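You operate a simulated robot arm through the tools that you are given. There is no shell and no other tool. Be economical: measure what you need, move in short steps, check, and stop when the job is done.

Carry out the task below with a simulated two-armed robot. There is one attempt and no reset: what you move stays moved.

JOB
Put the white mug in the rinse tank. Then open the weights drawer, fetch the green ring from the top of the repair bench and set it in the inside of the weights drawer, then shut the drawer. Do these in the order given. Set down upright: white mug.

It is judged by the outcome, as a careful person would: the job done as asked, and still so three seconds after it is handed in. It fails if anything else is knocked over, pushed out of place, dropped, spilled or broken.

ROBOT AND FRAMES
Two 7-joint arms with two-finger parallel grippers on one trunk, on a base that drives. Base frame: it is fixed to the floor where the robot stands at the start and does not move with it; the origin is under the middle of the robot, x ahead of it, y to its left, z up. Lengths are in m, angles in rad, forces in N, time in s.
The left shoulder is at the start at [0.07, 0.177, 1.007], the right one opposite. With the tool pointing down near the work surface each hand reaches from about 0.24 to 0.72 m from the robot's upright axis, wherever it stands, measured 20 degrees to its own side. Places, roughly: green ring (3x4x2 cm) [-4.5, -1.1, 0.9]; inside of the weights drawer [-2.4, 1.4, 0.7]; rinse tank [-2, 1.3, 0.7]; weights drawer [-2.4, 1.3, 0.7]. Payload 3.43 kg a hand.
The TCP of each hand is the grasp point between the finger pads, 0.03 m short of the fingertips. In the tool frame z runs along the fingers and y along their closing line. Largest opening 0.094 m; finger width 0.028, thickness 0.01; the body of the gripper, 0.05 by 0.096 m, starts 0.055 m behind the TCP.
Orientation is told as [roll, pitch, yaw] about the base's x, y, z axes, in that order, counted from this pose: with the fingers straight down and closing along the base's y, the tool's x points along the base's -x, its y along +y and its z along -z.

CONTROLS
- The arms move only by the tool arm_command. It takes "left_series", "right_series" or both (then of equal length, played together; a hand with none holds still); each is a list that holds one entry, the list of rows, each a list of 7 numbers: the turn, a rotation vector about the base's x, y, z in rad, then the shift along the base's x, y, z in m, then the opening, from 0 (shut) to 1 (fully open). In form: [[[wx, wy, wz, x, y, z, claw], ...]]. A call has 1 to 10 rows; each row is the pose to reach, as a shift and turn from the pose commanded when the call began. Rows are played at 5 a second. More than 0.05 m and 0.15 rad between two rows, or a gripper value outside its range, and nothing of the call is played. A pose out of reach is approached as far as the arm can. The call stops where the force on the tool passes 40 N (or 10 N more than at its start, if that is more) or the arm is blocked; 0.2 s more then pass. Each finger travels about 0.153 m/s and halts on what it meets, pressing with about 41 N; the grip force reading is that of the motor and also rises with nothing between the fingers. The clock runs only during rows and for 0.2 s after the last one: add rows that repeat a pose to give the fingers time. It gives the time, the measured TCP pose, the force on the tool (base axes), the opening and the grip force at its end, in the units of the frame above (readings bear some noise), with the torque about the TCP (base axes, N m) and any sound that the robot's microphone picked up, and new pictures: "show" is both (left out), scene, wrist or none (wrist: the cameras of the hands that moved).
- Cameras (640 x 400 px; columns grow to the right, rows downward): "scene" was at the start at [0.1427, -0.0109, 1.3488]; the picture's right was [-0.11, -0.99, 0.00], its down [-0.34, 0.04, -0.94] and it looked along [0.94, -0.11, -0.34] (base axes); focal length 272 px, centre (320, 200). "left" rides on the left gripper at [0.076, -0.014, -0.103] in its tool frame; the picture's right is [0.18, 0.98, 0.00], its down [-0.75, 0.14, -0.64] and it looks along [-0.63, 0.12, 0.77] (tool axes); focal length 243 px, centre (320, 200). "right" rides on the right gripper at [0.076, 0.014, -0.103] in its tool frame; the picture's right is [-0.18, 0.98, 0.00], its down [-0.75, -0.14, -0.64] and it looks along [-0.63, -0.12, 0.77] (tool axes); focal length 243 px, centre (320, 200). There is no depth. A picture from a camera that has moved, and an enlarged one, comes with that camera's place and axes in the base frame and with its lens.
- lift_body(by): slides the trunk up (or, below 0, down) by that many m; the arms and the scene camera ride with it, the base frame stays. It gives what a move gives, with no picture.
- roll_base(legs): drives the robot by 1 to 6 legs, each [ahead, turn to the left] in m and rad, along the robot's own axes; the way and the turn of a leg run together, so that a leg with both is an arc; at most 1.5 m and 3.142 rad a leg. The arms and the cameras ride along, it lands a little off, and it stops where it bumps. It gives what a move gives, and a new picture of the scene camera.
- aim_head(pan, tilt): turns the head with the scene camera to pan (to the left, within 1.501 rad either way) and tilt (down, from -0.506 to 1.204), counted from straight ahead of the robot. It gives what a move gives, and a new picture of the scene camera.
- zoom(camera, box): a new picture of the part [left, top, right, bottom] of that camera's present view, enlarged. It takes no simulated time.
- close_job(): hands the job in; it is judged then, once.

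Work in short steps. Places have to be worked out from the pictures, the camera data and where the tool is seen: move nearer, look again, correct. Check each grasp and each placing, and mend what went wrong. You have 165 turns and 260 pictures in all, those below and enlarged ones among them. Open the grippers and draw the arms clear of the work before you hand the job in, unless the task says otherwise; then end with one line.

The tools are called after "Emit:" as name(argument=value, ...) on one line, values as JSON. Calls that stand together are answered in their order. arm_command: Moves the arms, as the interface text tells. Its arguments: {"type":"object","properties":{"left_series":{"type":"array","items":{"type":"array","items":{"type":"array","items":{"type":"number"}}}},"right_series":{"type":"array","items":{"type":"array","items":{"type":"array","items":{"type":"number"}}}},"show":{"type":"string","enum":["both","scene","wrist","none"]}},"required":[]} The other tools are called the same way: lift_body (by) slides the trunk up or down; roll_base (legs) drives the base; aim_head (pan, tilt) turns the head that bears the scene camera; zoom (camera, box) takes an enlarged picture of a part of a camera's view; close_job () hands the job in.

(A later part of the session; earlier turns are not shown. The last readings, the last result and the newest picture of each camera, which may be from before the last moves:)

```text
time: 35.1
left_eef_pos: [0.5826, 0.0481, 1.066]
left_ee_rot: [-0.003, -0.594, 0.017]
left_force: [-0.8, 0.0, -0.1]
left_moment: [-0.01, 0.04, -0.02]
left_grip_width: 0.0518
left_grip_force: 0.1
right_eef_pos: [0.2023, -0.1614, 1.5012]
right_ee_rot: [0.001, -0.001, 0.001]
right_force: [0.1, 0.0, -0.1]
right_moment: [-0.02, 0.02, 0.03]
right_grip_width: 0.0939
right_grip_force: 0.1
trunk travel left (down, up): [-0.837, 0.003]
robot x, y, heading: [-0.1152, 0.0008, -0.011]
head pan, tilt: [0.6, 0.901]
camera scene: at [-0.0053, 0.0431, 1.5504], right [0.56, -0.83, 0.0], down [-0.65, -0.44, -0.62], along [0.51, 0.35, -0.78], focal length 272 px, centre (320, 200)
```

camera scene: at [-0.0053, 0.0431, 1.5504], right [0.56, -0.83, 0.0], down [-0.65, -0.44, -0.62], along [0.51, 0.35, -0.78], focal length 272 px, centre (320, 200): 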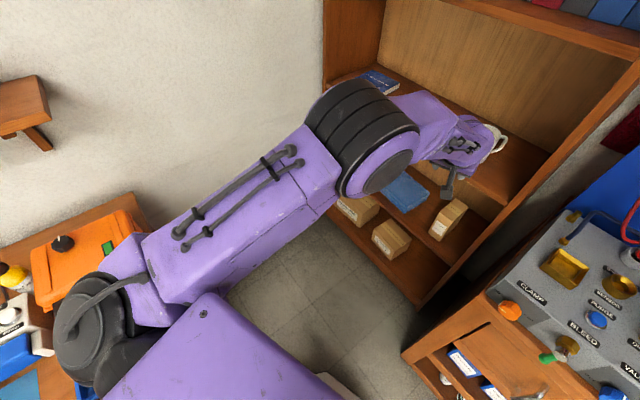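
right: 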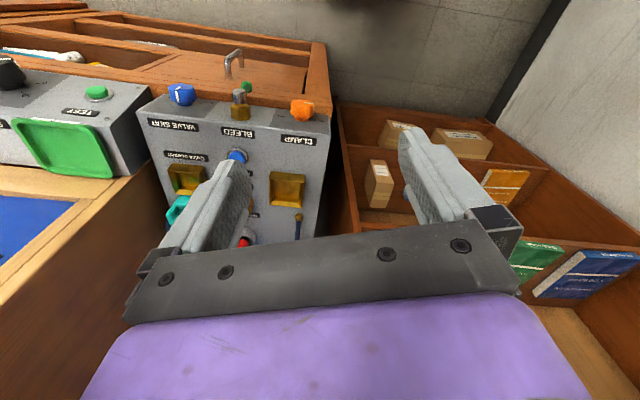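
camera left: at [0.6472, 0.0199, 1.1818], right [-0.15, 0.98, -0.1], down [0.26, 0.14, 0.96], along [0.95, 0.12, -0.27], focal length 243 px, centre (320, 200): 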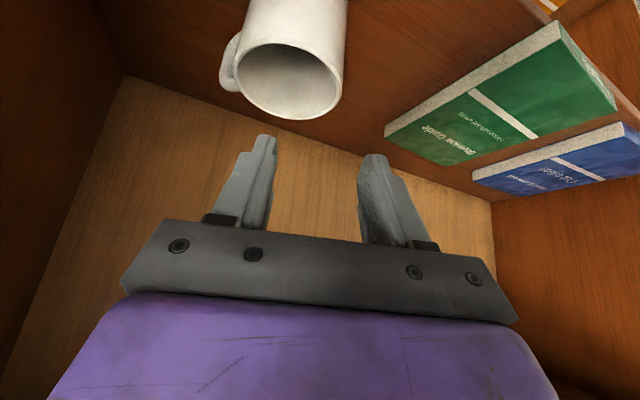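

The pose is reachable with the elbow up. I draw back along the tool axis to the pre-grasp pose, then drive forward 0.197 m to the earlier stand.

Emit:
arm_command(left_series=[[[0, 0, 0, -0.025, -0.003, 0.03, 0.55], [0, 0, 0, -0.05, -0.006, 0.06, 0.55], [0, 0, 0, -0.06, -0.006, 0.075, 0.55], [0, 0, 0, -0.06, -0.006, 0.075, 0.55]]], show="none")

Emit:
aim_head(pan=0.0, tilt=0.55)

```text
time: 35.8
left_eef_pos: [0.5015, 0.0548, 1.0239]
left_ee_rot: [-0.01, -0.396, 0.051]
left_force: [0.5, 0.1, 0.7]
left_moment: [-0.02, -0.02, 0.0]
left_grip_width: 0.0516
left_grip_force: 0.1
right_eef_pos: [0.2037, -0.1623, 1.501]
right_ee_rot: [0.001, -0.001, 0.001]
right_force: [0.8, -1.4, 0.3]
right_moment: [-0.01, 0.01, 0.04]
right_grip_width: 0.0942
right_grip_force: 0.0
trunk travel left (down, up): [-0.837, 0.003]
robot x, y, heading: [-0.1159, 0.0005, -0.004]
head pan, tilt: [0.6, 0.901]
stopped in row 3 (left hand): the arm was blocked; the commanded pose is now the measured one
```

```text
time: 36.8
left_eef_pos: [0.5002, 0.0543, 1.0252]
left_ee_rot: [-0.009, -0.398, 0.05]
left_force: [0.8, 0.4, 0.0]
left_moment: [0.0, 0.01, -0.01]
left_grip_width: 0.0516
left_grip_force: 0.0
right_eef_pos: [0.2015, -0.1624, 1.5009]
right_ee_rot: [0.005, -0.002, 0.0]
right_force: [-0.2, 0.0, -0.2]
right_moment: [0.0, -0.02, -0.04]
right_grip_width: 0.0937
right_grip_force: 0.0
trunk travel left (down, up): [-0.837, 0.003]
robot x, y, heading: [-0.1176, 0.0003, -0.004]
head pan, tilt: [0.0, 0.55]
camera scene: at [0.0216, -0.0007, 1.5797], right [0.0, -1.0, 0.0], down [-0.52, 0.0, -0.85], along [0.85, 0.0, -0.52], focal length 272 px, centre (320, 200)
```

scene: 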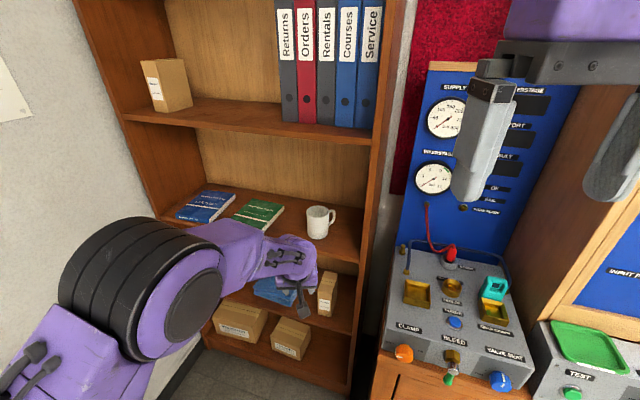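

The arm jams when crossing the midline. Better to turn the robot about 0.35 rad right so it faces the bookcase squarely with the mug on the left arm's own side. First I bring the hand to that side.

Emit:
arm_command(left_series=[[[0, 0, 0, 0, 0.04, 0.02, 0.55], [0, 0, 0, 0, 0.08, 0.04, 0.55], [0, -0.05, -0.02, 0, 0.12, 0.06, 0.55], [0, -0.1, -0.04, 0, 0.16, 0.08, 0.55], [0, -0.15, -0.05, 0, 0.19, 0.1, 0.55], [0, -0.2, -0.05, 0, 0.2, 0.11, 0.55], [0, -0.2, -0.05, 0, 0.2, 0.11, 0.55]]], show="scene")

```text
time: 38.4
left_eef_pos: [0.4996, 0.2536, 1.1339]
left_ee_rot: [-0.01, -0.598, -0.007]
left_force: [-0.6, -0.9, 0.2]
left_moment: [0.01, -0.01, 0.0]
left_grip_width: 0.0518
left_grip_force: 0.0
right_eef_pos: [0.2014, -0.1626, 1.5016]
right_ee_rot: [0.001, -0.002, 0.001]
right_force: [-0.7, -0.6, -0.3]
right_moment: [0.0, 0.0, 0.0]
right_grip_width: 0.0941
right_grip_force: 0.1
trunk travel left (down, up): [-0.837, 0.003]
robot x, y, heading: [-0.1138, 0.0011, 0.001]
head pan, tilt: [0.0, 0.55]
camera scene: at [0.0222, -0.0012, 1.5797], right [0.0, -1.0, 0.0], down [-0.52, 0.0, -0.85], along [0.85, 0.0, -0.52], focal length 272 px, centre (320, 200)
```

scene: 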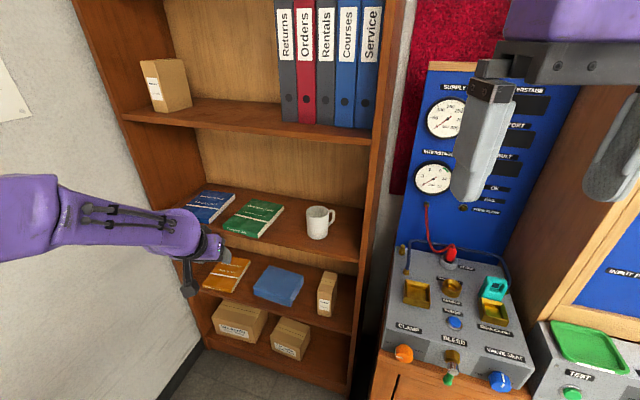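

Posture is good and in reach. I drive ahead 0.16 m, then turn 0.35 rad right; the hand should end just short of and above the mug.

Emit:
roll_base(legs=[[0.16, 0], [0, -0.35]])

Emit:
zoom(camera="left", box=[160, 0, 560, 250])

```text
time: 40.9
left_eef_pos: [0.7104, 0.0239, 1.1324]
left_ee_rot: [-0.01, -0.598, -0.36]
left_force: [0.2, -0.1, -0.5]
left_moment: [0.03, 0.04, -0.01]
left_grip_width: 0.0518
left_grip_force: 0.1
right_eef_pos: [0.286, -0.2624, 1.5024]
right_ee_rot: [0.0, -0.003, -0.354]
right_force: [0.1, 0.1, 0.2]
right_moment: [0.01, -0.04, -0.04]
right_grip_width: 0.094
right_grip_force: 0.0
trunk travel left (down, up): [-0.837, 0.003]
robot x, y, heading: [0.0436, 0.0042, -0.354]
head pan, tilt: [0.0, 0.55]
camera scene: at [0.1741, -0.0481, 1.5798], right [-0.35, -0.94, 0.0], down [-0.49, 0.18, -0.85], along [0.8, -0.3, -0.52], focal length 272 px, centre (320, 200)
```

scene: 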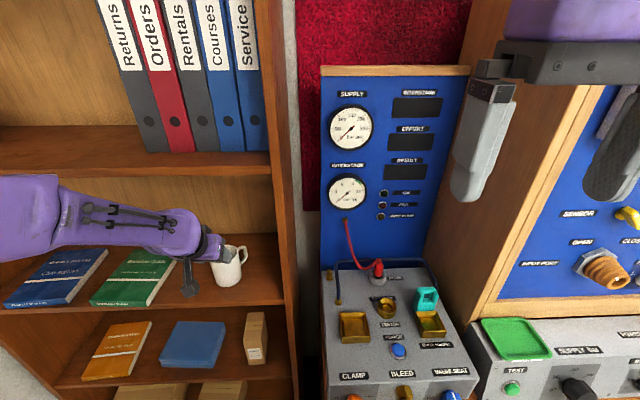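

```text
1.60 times, centred on (360, 125) of left
camera zoom: at [0.5912, 0.0538, 1.1748], right [0.21, 0.97, -0.11], down [0.3, 0.05, 0.95], along [0.93, -0.23, -0.28], focal length 388 px, centre (256, 320)
```

zoom: 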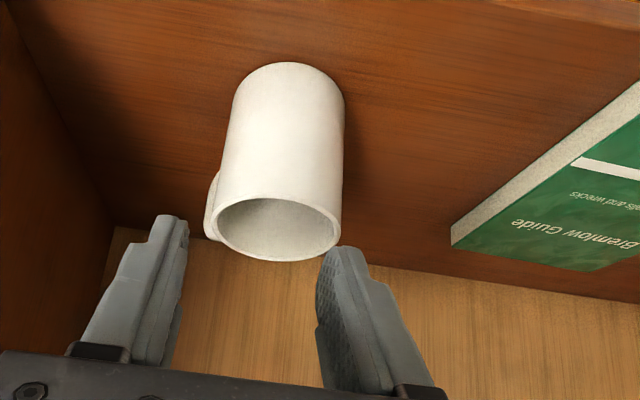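

Now the mug sits well in front of the left hand. I shift the hand to the pre-grasp point, centred on the mug's left wall.

Emit:
arm_command(left_series=[[[0, 0, 0, 0.02, 0.033, 0, 0.55], [0, 0, 0, 0.049, 0.033, -0.021, 0.55], [0, 0, 0, 0.049, 0.033, -0.021, 0.55]]], show="wrist")

Emit:
zoom(camera="scene", box=[140, 200, 300, 300])

```text
time: 41.7
left_eef_pos: [0.7561, 0.0537, 1.114]
left_ee_rot: [-0.009, -0.6, -0.361]
left_force: [-0.6, 0.3, -0.2]
left_moment: [0.01, 0.05, -0.01]
left_grip_width: 0.0516
left_grip_force: 0.0
right_eef_pos: [0.2853, -0.2653, 1.5024]
right_ee_rot: [0.003, -0.004, -0.353]
right_force: [-0.2, -0.5, 0.7]
right_moment: [-0.02, -0.04, 0.01]
right_grip_width: 0.0939
right_grip_force: 0.1
trunk travel left (down, up): [-0.837, 0.003]
robot x, y, heading: [0.0424, -0.0024, -0.352]
head pan, tilt: [0.0, 0.55]
camera left: at [0.6391, 0.084, 1.1541], right [0.21, 0.97, -0.11], down [0.3, 0.04, 0.95], along [0.93, -0.23, -0.28], focal length 243 px, centre (320, 200)
```

left: 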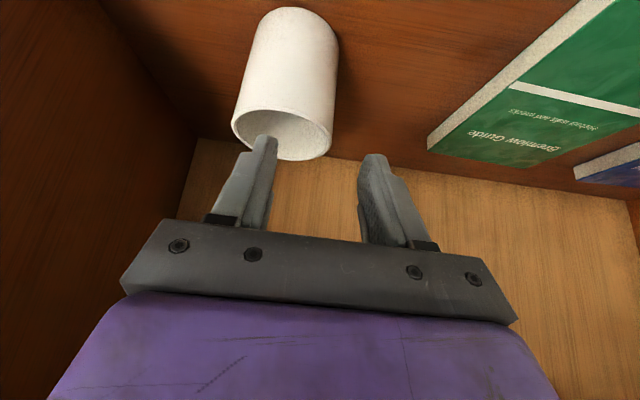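

```text
4.00 times, centred on (220, 250) of scene
camera zoom: at [0.1727, -0.0516, 1.5798], right [-0.35, -0.94, 0.0], down [-0.49, 0.18, -0.85], along [0.8, -0.3, -0.52], focal length 1087 px, centre (720, 0)
```

zoom: 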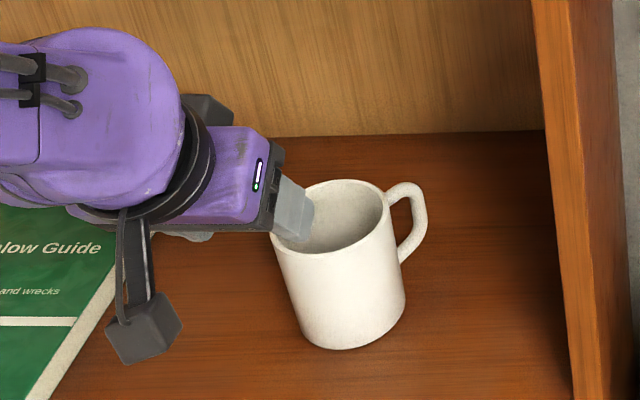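

Alignment looks right: one finger lines up inside the mouth, the other outside. I advance 7.5 cm along the tool axis.

Emit:
arm_command(left_series=[[[0, 0, 0, 0.014, -0.004, -0.021, 0.55], [0, 0, 0, 0.028, -0.008, -0.041, 0.55], [0, 0, 0, 0.043, -0.011, -0.061, 0.55], [0, 0, 0, 0.043, -0.011, -0.061, 0.55]]], show="wrist")

Emit:
zoom(camera="scene", box=[140, 200, 300, 300])

```text
time: 42.3
left_eef_pos: [0.786, 0.0457, 1.0879]
left_ee_rot: [-0.014, -0.624, -0.355]
left_force: [-3.6, 0.9, 9.8]
left_moment: [-0.26, 0.13, -0.08]
left_grip_width: 0.0519
left_grip_force: 0.4
right_eef_pos: [0.2823, -0.2644, 1.5024]
right_ee_rot: [0.002, -0.002, -0.354]
right_force: [-0.3, 0.1, -0.3]
right_moment: [0.0, 0.0, 0.0]
right_grip_width: 0.094
right_grip_force: 0.0
trunk travel left (down, up): [-0.837, 0.003]
robot x, y, heading: [0.0423, 0.0032, -0.353]
head pan, tilt: [0.0, 0.55]
stopped in row 3 (left hand): the force on the tool passed its limit at 50 N (the readings are from after the stop); the commanded pose is now the measured one
camera left: at [0.666, 0.0768, 1.1264], right [0.21, 0.97, -0.12], down [0.27, 0.06, 0.96], along [0.94, -0.23, -0.26], focal length 243 px, centre (320, 200)
```

left: 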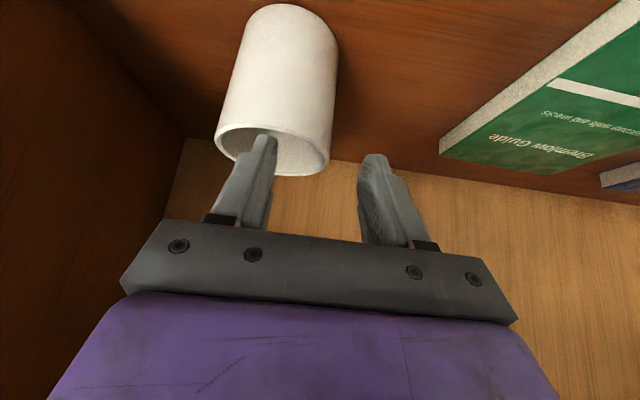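

```text
4.00 times, centred on (220, 250) of scene
camera zoom: at [0.1699, -0.05, 1.58], right [-0.35, -0.94, 0.0], down [-0.49, 0.18, -0.85], along [0.8, -0.3, -0.52], focal length 1087 px, centre (720, 0)
```

zoom: 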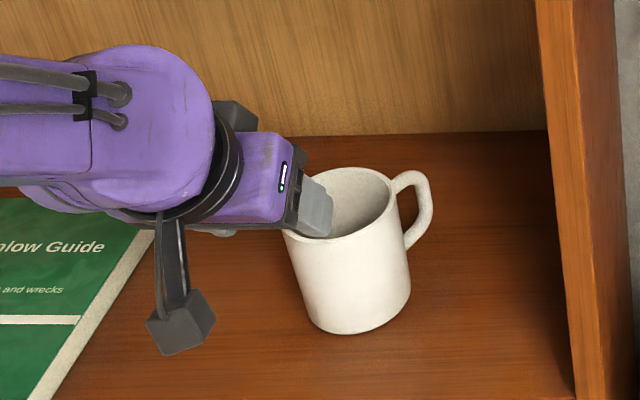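

The force limit tripped at about 50 N, so a finger touched the mug. I look closely.

Emit:
zoom(camera="left", box=[180, 80, 420, 230])

Emit:
zoom(camera="scene", box=[190, 230, 270, 280])

```text
2.67 times, centred on (300, 155) of left
camera zoom: at [0.666, 0.0768, 1.1264], right [0.21, 0.97, -0.12], down [0.27, 0.06, 0.96], along [0.94, -0.23, -0.26], focal length 647 px, centre (373, 320)
```

zoom: 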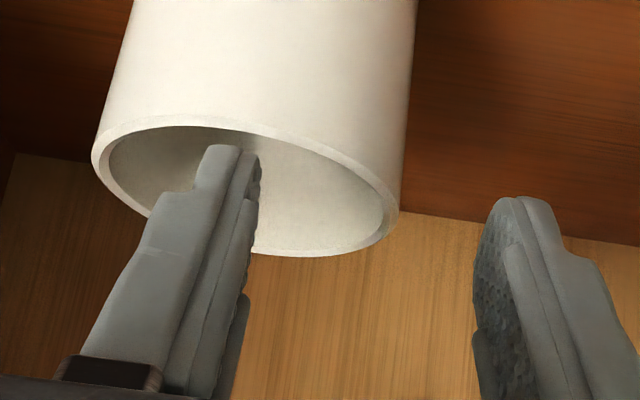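

```text
8.00 times, centred on (230, 255) of scene
camera zoom: at [0.1699, -0.05, 1.58], right [-0.35, -0.94, 0.0], down [-0.49, 0.18, -0.85], along [0.8, -0.3, -0.52], focal length 2174 px, centre (1040, -240)
```

zoom: 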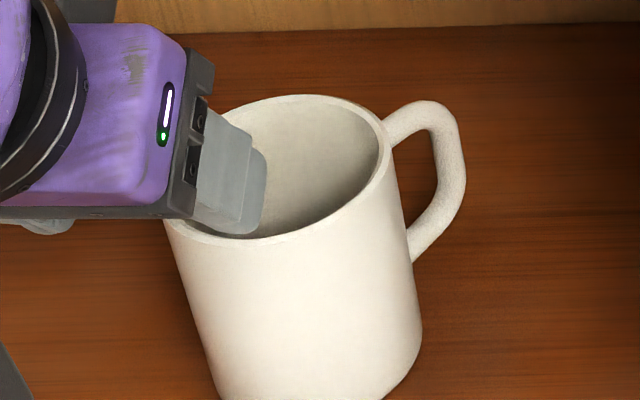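

The inner finger is in the mouth but touching the near side of the rim. I lift a little, shift about 2 cm further in, and come straight down.

Emit:
arm_command(left_series=[[[0, 0.01, 0, -0.002, 0.001, 0.03, 0.55], [0, 0.024, 0, 0.01, 0, 0.03, 0.55], [0, 0.024, 0, 0.021, -0.002, 0.03, 0.55], [0, 0.024, 0, 0.021, -0.002, 0.03, 0.55]]], show="wrist")

Emit:
zoom(camera="scene", box=[190, 220, 290, 282])

```text
time: 43.3
left_eef_pos: [0.8089, 0.0458, 1.1142]
left_ee_rot: [-0.021, -0.594, -0.35]
left_force: [-0.2, -0.1, -0.2]
left_moment: [0.02, -0.03, 0.0]
left_grip_width: 0.0518
left_grip_force: 0.0
right_eef_pos: [0.2864, -0.2632, 1.5011]
right_ee_rot: [0.001, -0.002, -0.353]
right_force: [0.0, -0.2, 0.3]
right_moment: [0.02, -0.01, 0.01]
right_grip_width: 0.094
right_grip_force: 0.0
trunk travel left (down, up): [-0.837, 0.003]
robot x, y, heading: [0.0429, -0.0007, -0.349]
head pan, tilt: [0.0, 0.55]
camera left: at [0.6907, 0.0772, 1.157], right [0.21, 0.97, -0.12], down [0.3, 0.06, 0.95], along [0.93, -0.23, -0.28], focal length 243 px, centre (320, 200)
```

left: 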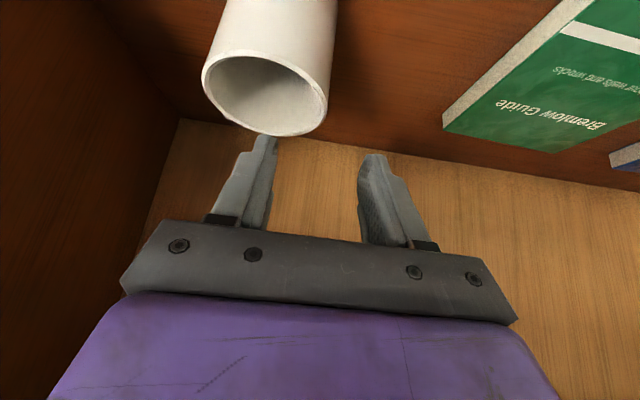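

```text
6.40 times, centred on (240, 251) of scene
camera zoom: at [0.1734, -0.0491, 1.5798], right [-0.35, -0.94, 0.0], down [-0.49, 0.18, -0.85], along [0.8, -0.3, -0.52], focal length 1739 px, centre (832, -126)
```

zoom: 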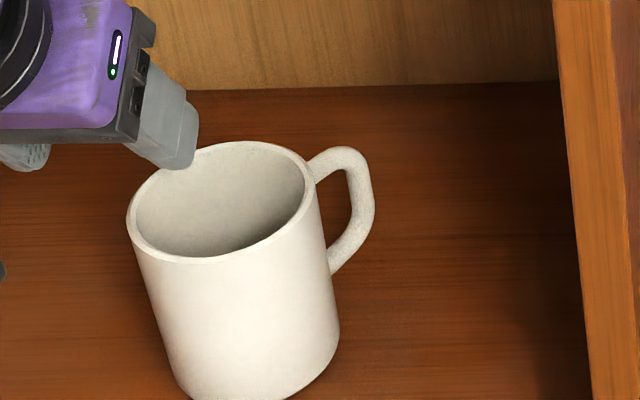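

The mug slid about 1 cm back but stands upright, now centred near (0.807, 0.004). I correct by a few mm and lower straight down.

Emit:
arm_command(left_series=[[[0, 0, 0, 0.006, -0.006, 0, 0.55], [0, 0, 0, 0.006, -0.006, -0.015, 0.55], [0, 0, 0, 0.006, -0.006, -0.03, 0.55], [0, 0, 0, 0.006, -0.006, -0.04, 0.55], [0, 0, 0, 0.006, -0.006, -0.04, 0.55]]], show="wrist")

Emit:
zoom(camera="scene", box=[190, 220, 290, 282])

```text
time: 44.5
left_eef_pos: [0.8153, 0.0406, 1.0738]
left_ee_rot: [-0.023, -0.597, -0.351]
left_force: [-0.1, 0.0, -0.8]
left_moment: [0.01, -0.01, -0.04]
left_grip_width: 0.0518
left_grip_force: 0.0
right_eef_pos: [0.2866, -0.2626, 1.503]
right_ee_rot: [0.001, -0.002, -0.352]
right_force: [0.1, 0.2, -1.2]
right_moment: [-0.01, 0.0, -0.01]
right_grip_width: 0.0937
right_grip_force: 0.0
trunk travel left (down, up): [-0.837, 0.003]
robot x, y, heading: [0.0412, -0.0012, -0.358]
head pan, tilt: [0.0, 0.55]
camera left: at [0.697, 0.0688, 1.117], right [0.21, 0.97, -0.12], down [0.3, 0.05, 0.95], along [0.93, -0.23, -0.28], focal length 243 px, centre (320, 200)
```

left: 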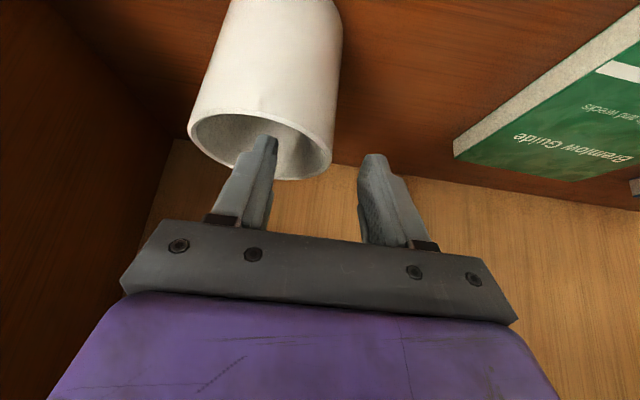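

```text
6.40 times, centred on (240, 251) of scene
camera zoom: at [0.174, -0.0494, 1.5798], right [-0.35, -0.94, 0.0], down [-0.49, 0.18, -0.85], along [0.8, -0.3, -0.52], focal length 1739 px, centre (832, -126)
```

zoom: 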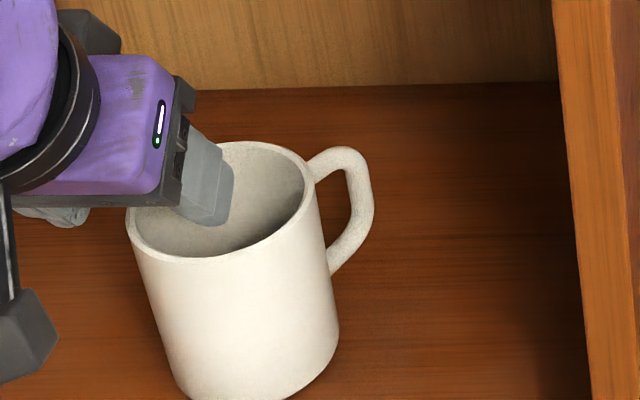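

Clear of the rim now with the tip about 1 cm inside. I lower another 1.8 cm, then close.

Emit:
arm_command(left_series=[[[0, 0, 0, 0, 0, -0.009, 0.55], [0, 0, 0, 0, 0, -0.018, 0.55], [0, 0, 0, 0, 0, -0.018, 0.55]]], show="wrist")

```text
time: 45.3
left_eef_pos: [0.8139, 0.0385, 1.055]
left_ee_rot: [-0.023, -0.596, -0.35]
left_force: [-0.2, 0.0, 0.1]
left_moment: [0.03, 0.01, -0.02]
left_grip_width: 0.0517
left_grip_force: 0.0
right_eef_pos: [0.2873, -0.2636, 1.5023]
right_ee_rot: [0.001, -0.002, -0.353]
right_force: [-0.5, 0.0, 0.9]
right_moment: [-0.01, -0.03, -0.02]
right_grip_width: 0.0938
right_grip_force: 0.1
trunk travel left (down, up): [-0.837, 0.003]
robot x, y, heading: [0.0429, 0.0021, -0.36]
head pan, tilt: [0.0, 0.55]
camera left: at [0.6958, 0.0688, 1.0986], right [0.21, 0.97, -0.12], down [0.3, 0.06, 0.95], along [0.93, -0.23, -0.28], focal length 243 px, centre (320, 200)
```

left: 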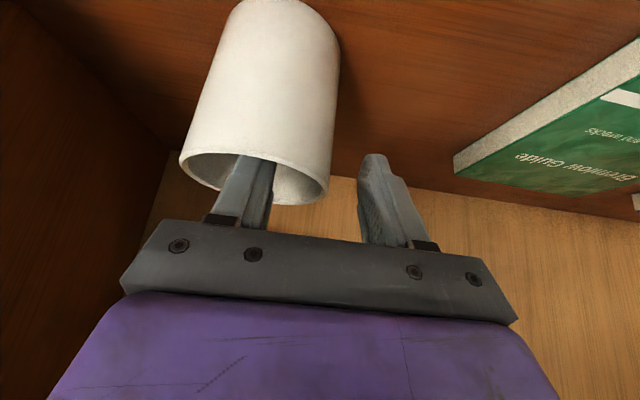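

The inner finger is well inside. I close the gripper on the wall.

Emit:
arm_command(left_series=[[[0, 0, 0, 0, 0, 0, 0.4], [0, 0, 0, 0, 0, 0, 0.25], [0, 0, 0, 0, 0, 0, 0.1], [0, 0, 0, 0, 0, 0, 0.0], [0, 0, 0, 0, 0, 0, 0.0], [0, 0, 0, 0, 0, 0, 0.0]]], show="wrist")

Emit:
zoom(camera="scene", box=[190, 220, 290, 282])

```text
time: 46.7
left_eef_pos: [0.8141, 0.0366, 1.0557]
left_ee_rot: [-0.022, -0.597, -0.351]
left_force: [0.0, -2.2, 1.8]
left_moment: [-0.1, 0.1, 0.02]
left_grip_width: 0.0112
left_grip_force: 40.9
right_eef_pos: [0.2859, -0.2646, 1.5015]
right_ee_rot: [0.002, -0.001, -0.352]
right_force: [0.2, -0.6, 0.4]
right_moment: [-0.03, -0.02, -0.01]
right_grip_width: 0.0942
right_grip_force: 0.0
trunk travel left (down, up): [-0.837, 0.003]
robot x, y, heading: [0.0481, -0.0026, -0.356]
head pan, tilt: [0.0, 0.55]
camera left: at [0.6957, 0.0681, 1.0989], right [0.21, 0.97, -0.12], down [0.3, 0.05, 0.95], along [0.93, -0.23, -0.28], focal length 243 px, centre (320, 200)
```

left: 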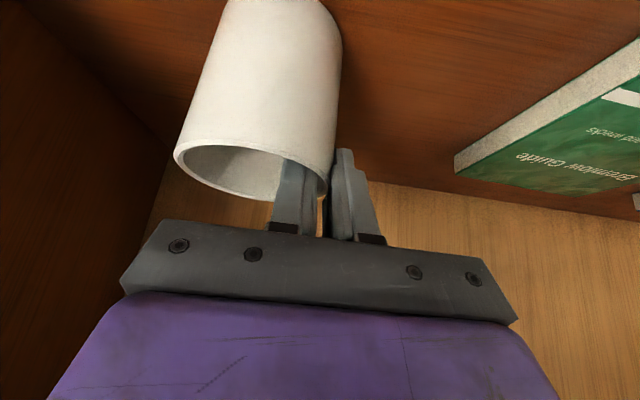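

```text
6.40 times, centred on (240, 251) of scene
camera zoom: at [0.1736, -0.0501, 1.5798], right [-0.35, -0.94, 0.0], down [-0.49, 0.18, -0.85], along [0.8, -0.3, -0.52], focal length 1739 px, centre (832, -126)
```

zoom: 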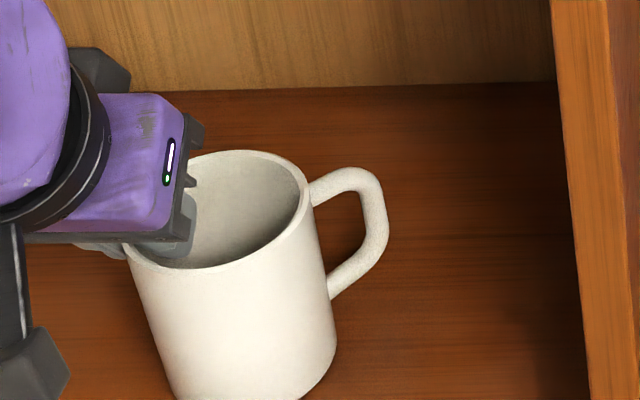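

Firm grip on the wall. I lift 4 cm.

Emit:
arm_command(left_series=[[[0, 0, 0, 0, 0, 0.013, 0.0], [0, 0, 0, 0, 0, 0.027, 0.0], [0, 0, 0, 0, 0, 0.04, 0.0], [0, 0, 0, 0, 0, 0.04, 0.0]]], show="scene")

```text
time: 47.7
left_eef_pos: [0.8149, 0.0379, 1.0974]
left_ee_rot: [-0.022, -0.596, -0.351]
left_force: [0.5, 0.1, -0.3]
left_moment: [0.02, -0.03, -0.02]
left_grip_width: 0.0
left_grip_force: 33.1
right_eef_pos: [0.287, -0.2624, 1.5018]
right_ee_rot: [0.0, -0.002, -0.352]
right_force: [0.6, 0.2, 0.2]
right_moment: [0.04, 0.01, 0.03]
right_grip_width: 0.0942
right_grip_force: 0.1
trunk travel left (down, up): [-0.837, 0.003]
robot x, y, heading: [0.046, -0.0027, -0.355]
head pan, tilt: [0.0, 0.55]
camera scene: at [0.1748, -0.0493, 1.5797], right [-0.35, -0.94, 0.0], down [-0.49, 0.18, -0.85], along [0.8, -0.3, -0.52], focal length 272 px, centre (320, 200)
```

scene: 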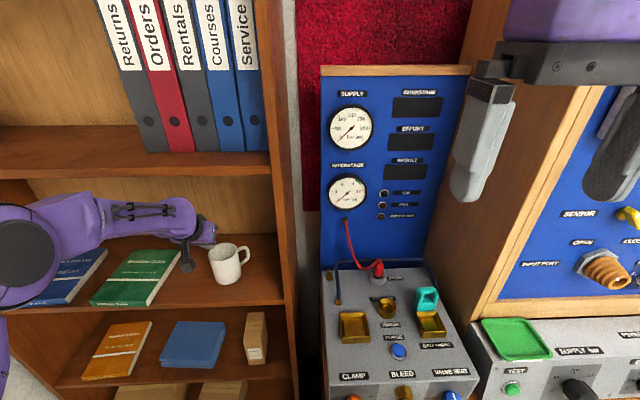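

It slipped off the wall (opening is 0); the mug still stands upright. A grasp across the body will hold better, with the tool yawed right so the handle clears. I measure the mug and its handle again.

Emit:
zoom(camera="scene", box=[180, 220, 280, 282])

Emit:
zoom(camera="left", box=[140, 0, 460, 200])

```text
6.40 times, centred on (230, 251) of scene
camera zoom: at [0.1748, -0.0493, 1.5797], right [-0.35, -0.94, 0.0], down [-0.49, 0.18, -0.85], along [0.8, -0.3, -0.52], focal length 1739 px, centre (896, -126)
```

zoom: 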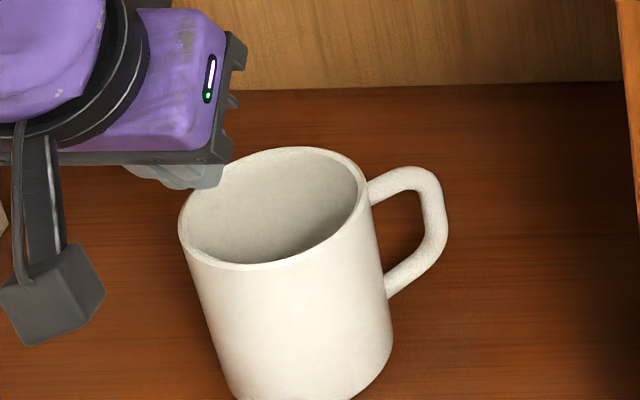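

```text
2.00 times, centred on (300, 100) of left
camera zoom: at [0.697, 0.0694, 1.1391], right [0.21, 0.97, -0.12], down [0.3, 0.05, 0.95], along [0.93, -0.23, -0.28], focal length 485 px, centre (360, 400)
```

zoom: 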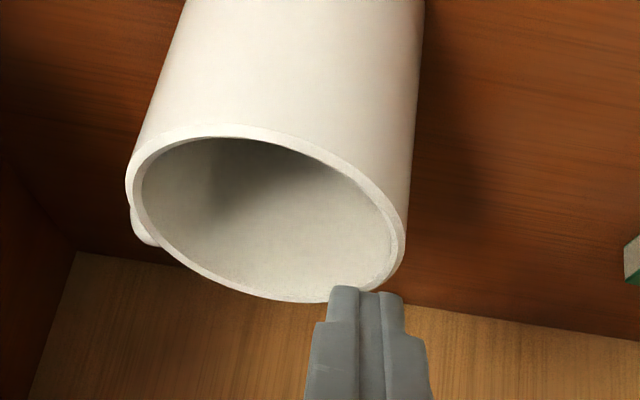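

Mug centre ≈ (0.805, 0.008), diameter ≈0.079, handle pointing to −y. I raise slightly, then turn the tool (yaw −0.8, tilt 0.8) and open it, hovering over the mug.

Emit:
arm_command(left_series=[[[0, 0, 0, 0, 0, 0.022, 0.0], [-0.028, -0.043, -0.1125, -0.01, -0.01, 0.022, 0.1], [-0.055, -0.086, -0.225, -0.012, -0.02, 0.022, 0.4], [-0.083, -0.129, -0.3375, -0.012, -0.03, 0.022, 0.7], [-0.111, -0.172, -0.45, -0.012, -0.03, 0.022, 1.0], [-0.111, -0.172, -0.45, -0.012, -0.03, 0.022, 1.0], [-0.111, -0.172, -0.45, -0.012, -0.03, 0.022, 1.0]]])

Emit:
zoom(camera="scene", box=[160, 200, 290, 282])

```text
time: 49.3
left_eef_pos: [0.8022, 0.0088, 1.1163]
left_ee_rot: [-0.02, -0.799, -0.804]
left_force: [1.1, 0.3, 0.1]
left_moment: [0.03, -0.01, -0.02]
left_grip_width: 0.0939
left_grip_force: 0.1
right_eef_pos: [0.2863, -0.2643, 1.5021]
right_ee_rot: [0.003, -0.002, -0.354]
right_force: [0.8, -0.7, -0.5]
right_moment: [-0.01, 0.0, 0.01]
right_grip_width: 0.0941
right_grip_force: 0.1
trunk travel left (down, up): [-0.837, 0.003]
robot x, y, heading: [0.0443, 0.0002, -0.353]
head pan, tilt: [0.0, 0.55]
camera scene: at [0.1739, -0.0504, 1.5797], right [-0.35, -0.94, 0.0], down [-0.49, 0.18, -0.85], along [0.8, -0.3, -0.52], focal length 272 px, centre (320, 200)
camera left: at [0.7057, 0.0914, 1.1348], right [0.63, 0.76, -0.15], down [0.16, 0.06, 0.99], along [0.76, -0.64, -0.09], focal length 243 px, centre (320, 200)
```

scene: 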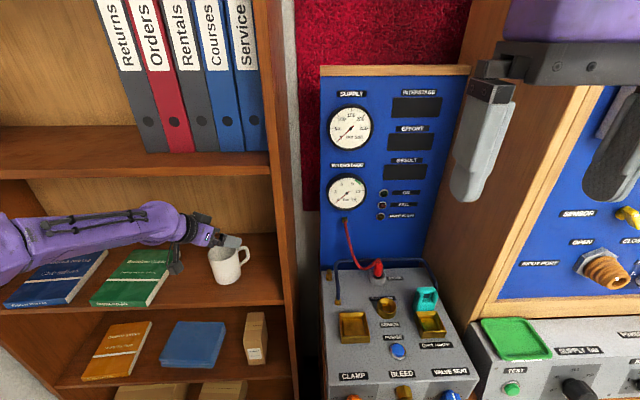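
left: 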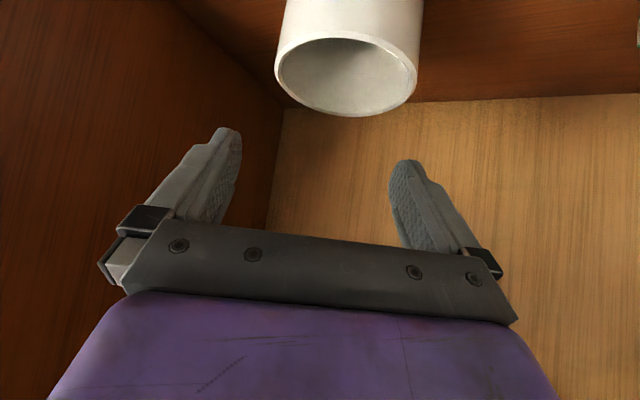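

```text
4.88 times, centred on (225, 241) of scene
camera zoom: at [0.1739, -0.0504, 1.5797], right [-0.35, -0.94, 0.0], down [-0.49, 0.18, -0.85], along [0.8, -0.3, -0.52], focal length 1326 px, centre (783, -0)
```

zoom: 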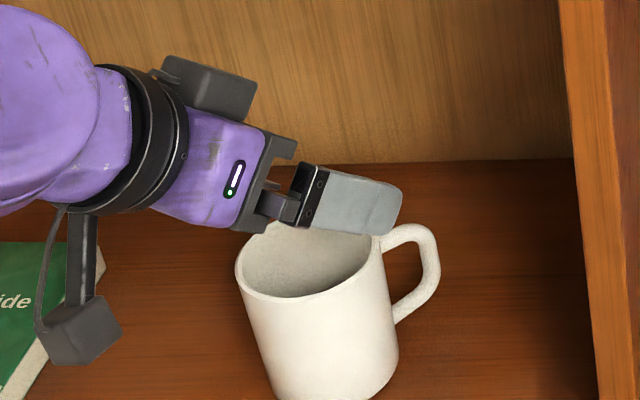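

The fingers straddle the mug within about 3 mm of centre and the handle is clear. I lower in steps around it.

Emit:
arm_command(left_series=[[[0, 0, 0, 0.002, 0.002, -0.015, 1], [0, 0, 0, 0.002, 0.002, -0.03, 1], [0, 0, 0, 0.002, 0.002, -0.04, 1], [0, 0, 0, 0.002, 0.002, -0.04, 1]]], show="wrist")

Emit:
zoom(camera="scene", box=[160, 200, 290, 282])

```text
time: 50.3
left_eef_pos: [0.802, 0.0108, 1.0764]
left_ee_rot: [-0.019, -0.797, -0.803]
left_force: [0.0, 1.2, 0.0]
left_moment: [-0.03, 0.01, 0.01]
left_grip_width: 0.0941
left_grip_force: 0.0
right_eef_pos: [0.2872, -0.2631, 1.5019]
right_ee_rot: [0.002, -0.004, -0.351]
right_force: [0.9, 0.8, 0.7]
right_moment: [0.0, -0.02, 0.02]
right_grip_width: 0.0939
right_grip_force: 0.0
trunk travel left (down, up): [-0.837, 0.003]
robot x, y, heading: [0.0421, -0.0011, -0.35]
head pan, tilt: [0.0, 0.55]
camera left: at [0.706, 0.0939, 1.0943], right [0.63, 0.76, -0.15], down [0.16, 0.06, 0.99], along [0.76, -0.64, -0.09], focal length 243 px, centre (320, 200)
```

left: 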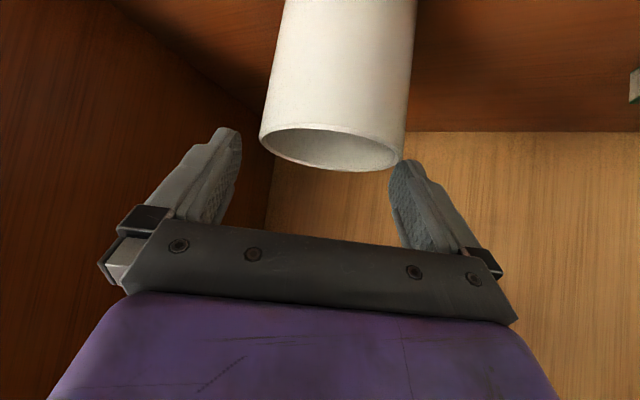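

```text
4.88 times, centred on (225, 241) of scene
camera zoom: at [0.1742, -0.0493, 1.5797], right [-0.35, -0.94, 0.0], down [-0.49, 0.18, -0.85], along [0.8, -0.3, -0.52], focal length 1326 px, centre (783, -0)
```

zoom: 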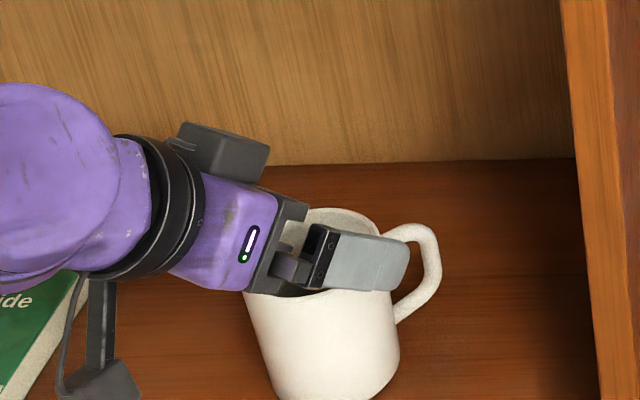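

The mug lies about 4 mm towards the right-hand finger; I recentre and lower the rest of the way.

Emit:
arm_command(left_series=[[[0, 0, 0, 0.004, 0.004, 0, 1], [0, 0, 0, 0.004, 0.004, -0.013, 1], [0, 0, 0, 0.004, 0.004, -0.026, 1], [0, 0, 0, 0.004, 0.004, -0.04, 1], [0, 0, 0, 0.004, 0.004, -0.04, 1]]], show="wrist")

Emit:
zoom(camera="scene", box=[160, 200, 290, 282])

```text
time: 51.5
left_eef_pos: [0.8073, 0.0147, 1.0376]
left_ee_rot: [-0.023, -0.797, -0.8]
left_force: [0.6, -1.3, -0.3]
left_moment: [-0.01, 0.01, -0.02]
left_grip_width: 0.0939
left_grip_force: 0.1
right_eef_pos: [0.2875, -0.2636, 1.501]
right_ee_rot: [0.002, -0.002, -0.351]
right_force: [-0.7, 0.1, -0.9]
right_moment: [-0.01, -0.01, 0.02]
right_grip_width: 0.094
right_grip_force: 0.1
trunk travel left (down, up): [-0.837, 0.003]
robot x, y, heading: [0.043, -0.0017, -0.351]
head pan, tilt: [0.0, 0.55]
camera left: at [0.7104, 0.0975, 1.0547], right [0.63, 0.76, -0.15], down [0.16, 0.06, 0.99], along [0.76, -0.64, -0.09], focal length 243 px, centre (320, 200)
```

left: 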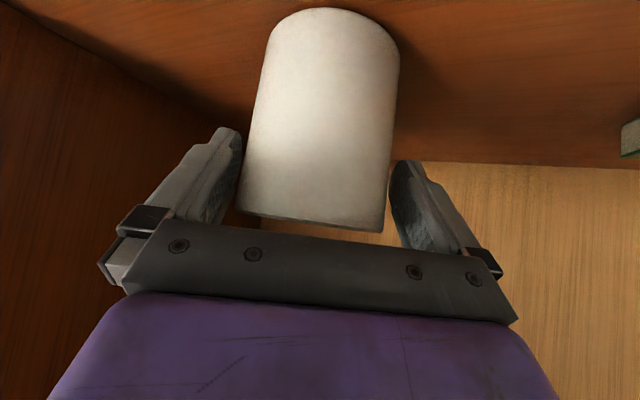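

```text
4.88 times, centred on (225, 241) of scene
camera zoom: at [0.1741, -0.0494, 1.5798], right [-0.35, -0.94, 0.0], down [-0.49, 0.18, -0.85], along [0.8, -0.3, -0.52], focal length 1326 px, centre (783, -0)
```

zoom: 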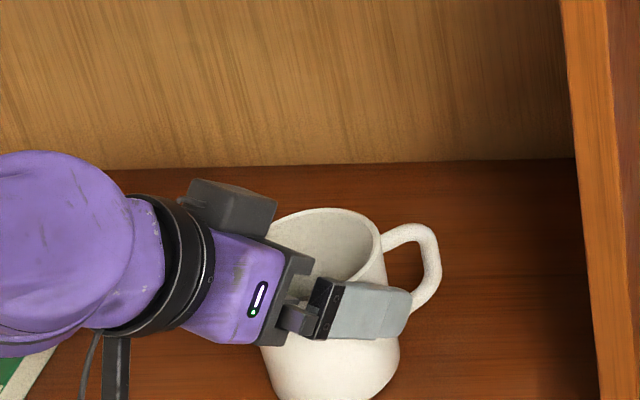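

The mug is well centred between the fingers. I close on it.

Emit:
arm_command(left_series=[[[0, 0, 0, 0, 0, 0, 0.85], [0, 0, 0, 0, 0, 0, 0.7], [0, 0, 0, 0, 0, 0, 0.5], [0, 0, 0, 0, 0, 0, 0.3], [0, 0, 0, 0, 0, 0, 0.3]]], show="wrist")

```text
time: 52.7
left_eef_pos: [0.8078, 0.0144, 1.0383]
left_ee_rot: [-0.022, -0.798, -0.802]
left_force: [-0.9, -1.7, 0.4]
left_moment: [-0.02, -0.04, -0.05]
left_grip_width: 0.0815
left_grip_force: 40.9
right_eef_pos: [0.2863, -0.2637, 1.5014]
right_ee_rot: [0.001, -0.003, -0.356]
right_force: [-0.2, -0.1, -0.1]
right_moment: [0.01, -0.01, -0.01]
right_grip_width: 0.0938
right_grip_force: 0.1
trunk travel left (down, up): [-0.837, 0.003]
robot x, y, heading: [0.0425, -0.0004, -0.352]
head pan, tilt: [0.0, 0.55]
camera left: at [0.7102, 0.0971, 1.0551], right [0.63, 0.76, -0.15], down [0.16, 0.06, 0.99], along [0.76, -0.64, -0.09], focal length 243 px, centre (320, 200)
```

left: 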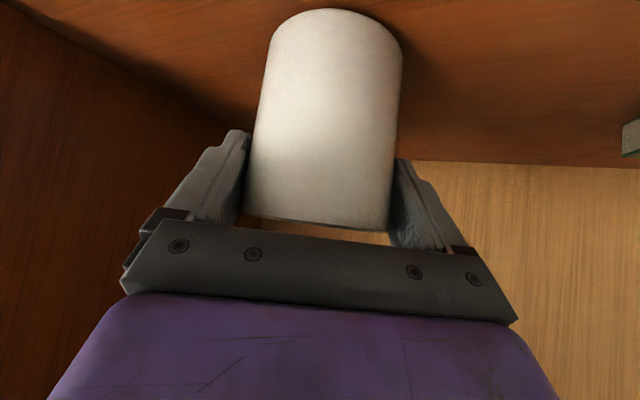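

Gripped at 81.5 mm with 41 N: the mug's diameter. I lift 4.5 cm and check.

Emit:
arm_command(left_series=[[[0, 0, 0, 0, 0, 0.015, 0.3], [0, 0, 0, 0, 0, 0.03, 0.3], [0, 0, 0, 0, 0, 0.045, 0.3], [0, 0, 0, 0, 0, 0.045, 0.3]]])

```text
time: 53.7
left_eef_pos: [0.8096, 0.0155, 1.0812]
left_ee_rot: [-0.023, -0.798, -0.802]
left_force: [0.3, 0.1, -1.9]
left_moment: [0.02, 0.01, -0.01]
left_grip_width: 0.0819
left_grip_force: 41.0
right_eef_pos: [0.2891, -0.2637, 1.5013]
right_ee_rot: [0.002, -0.001, -0.354]
right_force: [-0.6, 0.2, -0.3]
right_moment: [-0.01, -0.02, 0.03]
right_grip_width: 0.0939
right_grip_force: 0.0
trunk travel left (down, up): [-0.837, 0.003]
robot x, y, heading: [0.0424, -0.0023, -0.353]
head pan, tilt: [0.0, 0.55]
camera scene: at [0.1755, -0.0492, 1.5796], right [-0.35, -0.94, 0.0], down [-0.49, 0.18, -0.85], along [0.8, -0.3, -0.52], focal length 272 px, centre (320, 200)
camera left: at [0.7113, 0.0978, 1.0999], right [0.63, 0.76, -0.15], down [0.16, 0.06, 0.99], along [0.76, -0.64, -0.09], focal length 243 px, centre (320, 200)
```

scene: 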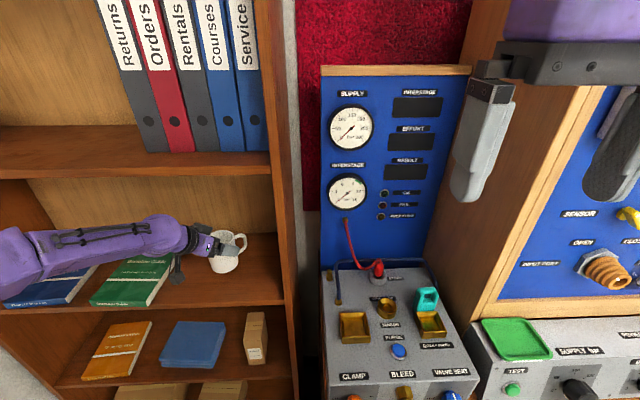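
left: 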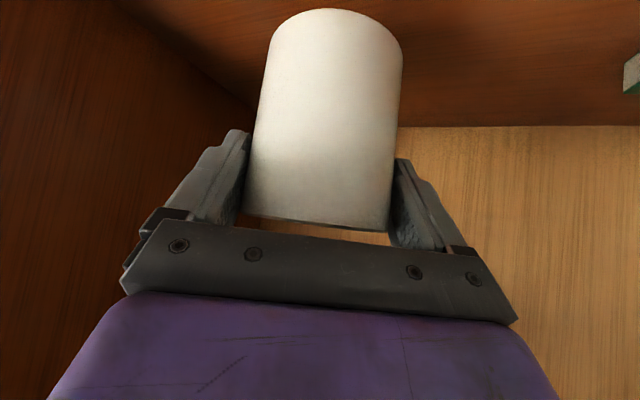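

The mug is held (about 0.2 kg). I back the base out 0.22 m along its heading.

Emit:
roll_base(legs=[[-0.22, 0]])

Emit:
aim_head(pan=1.5, tilt=0.5)

Emit:
aim_head(pan=-1.5, tilt=0.5)

```text
time: 55.4
left_eef_pos: [0.6046, 0.0886, 1.0813]
left_ee_rot: [-0.024, -0.796, -0.805]
left_force: [0.4, 0.5, -2.7]
left_moment: [0.06, 0.01, -0.02]
left_grip_width: 0.0817
left_grip_force: 40.9
right_eef_pos: [0.0845, -0.1897, 1.5007]
right_ee_rot: [-0.002, 0.001, -0.359]
right_force: [-0.4, -0.6, 0.0]
right_moment: [0.03, 0.01, -0.04]
right_grip_width: 0.0943
right_grip_force: 0.1
trunk travel left (down, up): [-0.837, 0.003]
robot x, y, heading: [-0.1618, 0.0752, -0.358]
head pan, tilt: [0.0, 0.55]
camera scene: at [-0.0272, 0.0257, 1.5793], right [-0.35, -0.94, 0.0], down [-0.49, 0.18, -0.85], along [0.8, -0.3, -0.53], focal length 272 px, centre (320, 200)
```

scene: 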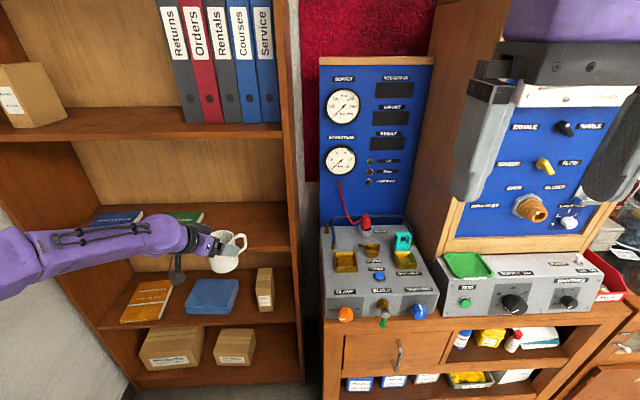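

```text
time: 57.0
left_eef_pos: [0.6031, 0.0883, 1.083]
left_ee_rot: [-0.023, -0.798, -0.809]
left_force: [-0.1, 0.0, -2.5]
left_moment: [0.03, 0.04, -0.03]
left_grip_width: 0.0817
left_grip_force: 41.5
right_eef_pos: [0.0814, -0.1883, 1.5001]
right_ee_rot: [0.001, 0.0, -0.357]
right_force: [0.0, -0.1, 0.1]
right_moment: [-0.01, -0.04, 0.0]
right_grip_width: 0.094
right_grip_force: 0.2
trunk travel left (down, up): [-0.837, 0.003]
robot x, y, heading: [-0.1635, 0.0774, -0.358]
head pan, tilt: [1.499, 0.499]
camera scene: at [-0.0766, 0.1409, 1.5843], right [0.91, -0.42, 0.0], down [-0.2, -0.43, -0.88], along [0.37, 0.8, -0.48], focal length 272 px, centre (320, 200)
```

scene: 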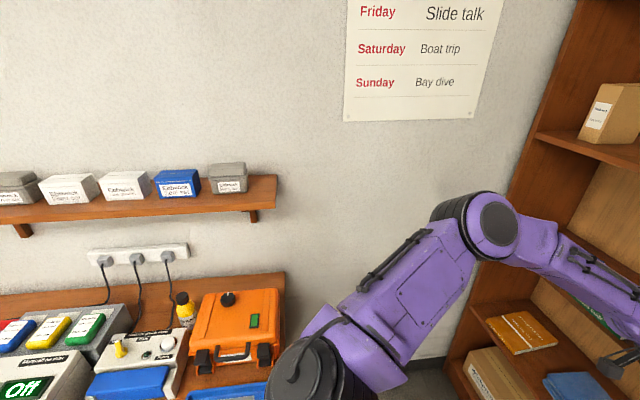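

```text
time: 59.6
left_eef_pos: [0.6034, 0.0885, 1.0835]
left_ee_rot: [-0.023, -0.797, -0.807]
left_force: [-0.1, 0.8, -2.2]
left_moment: [0.01, 0.01, -0.01]
left_grip_width: 0.0819
left_grip_force: 41.1
right_eef_pos: [0.0796, -0.1872, 1.502]
right_ee_rot: [0.0, -0.001, -0.358]
right_force: [-0.2, 0.5, 0.2]
right_moment: [0.01, 0.0, 0.01]
right_grip_width: 0.094
right_grip_force: 0.0
trunk travel left (down, up): [-0.837, 0.003]
robot x, y, heading: [-0.1645, 0.0752, -0.363]
head pan, tilt: [-1.499, 0.499]
camera scene: at [-0.1404, -0.029, 1.5843], right [-0.96, 0.28, 0.0], down [0.14, 0.46, -0.88], along [-0.25, -0.84, -0.48], focal length 272 px, centre (320, 200)
```

scene: 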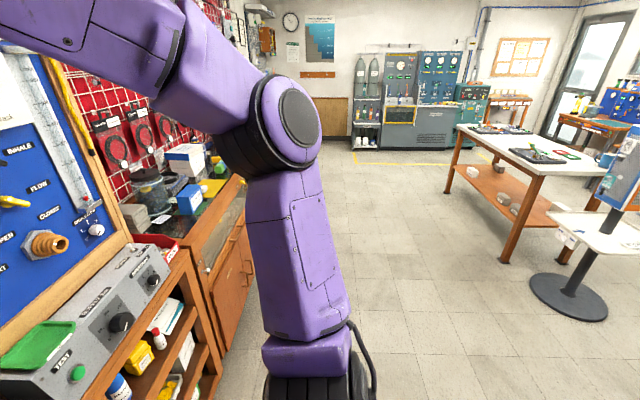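

The mug is out. I draw the arm in by 0.2 m towards the robot so I can turn safely, keeping the mug upright.

Emit:
arm_command(left_series=[[[0, 0, 0, -0.037, 0.014, 0.01, 0.3], [0, 0, 0, -0.075, 0.028, 0.02, 0.3], [0, 0, 0, -0.112, 0.042, 0.03, 0.3], [0, 0, 0, -0.15, 0.056, 0.03, 0.3], [0, 0, 0, -0.187, 0.07, 0.03, 0.3], [0, 0, 0, -0.187, 0.07, 0.03, 0.3]]], show="none")

Emit:
aim_head(pan=0.3, tilt=0.6)

```text
time: 61.0
left_eef_pos: [0.4175, 0.1564, 1.1132]
left_ee_rot: [-0.022, -0.798, -0.804]
left_force: [1.3, 0.0, -3.0]
left_moment: [0.06, -0.01, 0.03]
left_grip_width: 0.0816
left_grip_force: 40.5
right_eef_pos: [0.082, -0.1887, 1.5017]
right_ee_rot: [0.002, -0.001, -0.357]
right_force: [-0.2, -0.8, -0.9]
right_moment: [0.03, -0.01, 0.0]
right_grip_width: 0.0936
right_grip_force: 0.1
trunk travel left (down, up): [-0.837, 0.003]
robot x, y, heading: [-0.165, 0.0771, -0.359]
head pan, tilt: [-1.499, 0.499]
```

```text
time: 62.8
left_eef_pos: [0.4154, 0.1576, 1.1128]
left_ee_rot: [-0.023, -0.797, -0.806]
left_force: [-0.2, 0.9, -3.2]
left_moment: [0.02, 0.03, -0.01]
left_grip_width: 0.0818
left_grip_force: 40.8
right_eef_pos: [0.0806, -0.1884, 1.5018]
right_ee_rot: [0.0, -0.001, -0.358]
right_force: [0.5, 0.4, 0.1]
right_moment: [-0.01, -0.01, -0.01]
right_grip_width: 0.0942
right_grip_force: 0.2
trunk travel left (down, up): [-0.837, 0.003]
robot x, y, heading: [-0.1589, 0.077, -0.359]
head pan, tilt: [0.3, 0.6]
camera scene: at [-0.0266, 0.0531, 1.5752], right [-0.06, -1.0, 0.0], down [-0.56, 0.03, -0.82], along [0.82, -0.05, -0.57], focal length 272 px, centre (320, 200)
```

scene: 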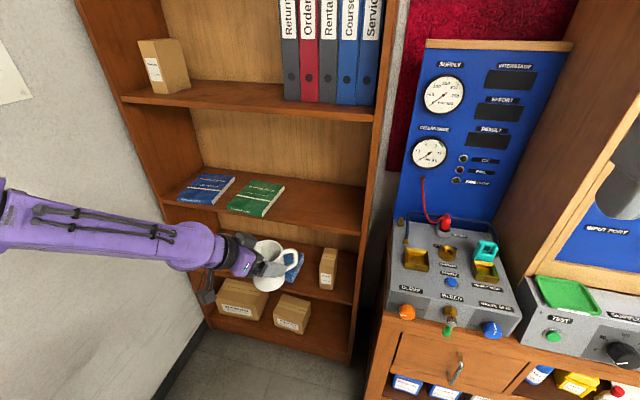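

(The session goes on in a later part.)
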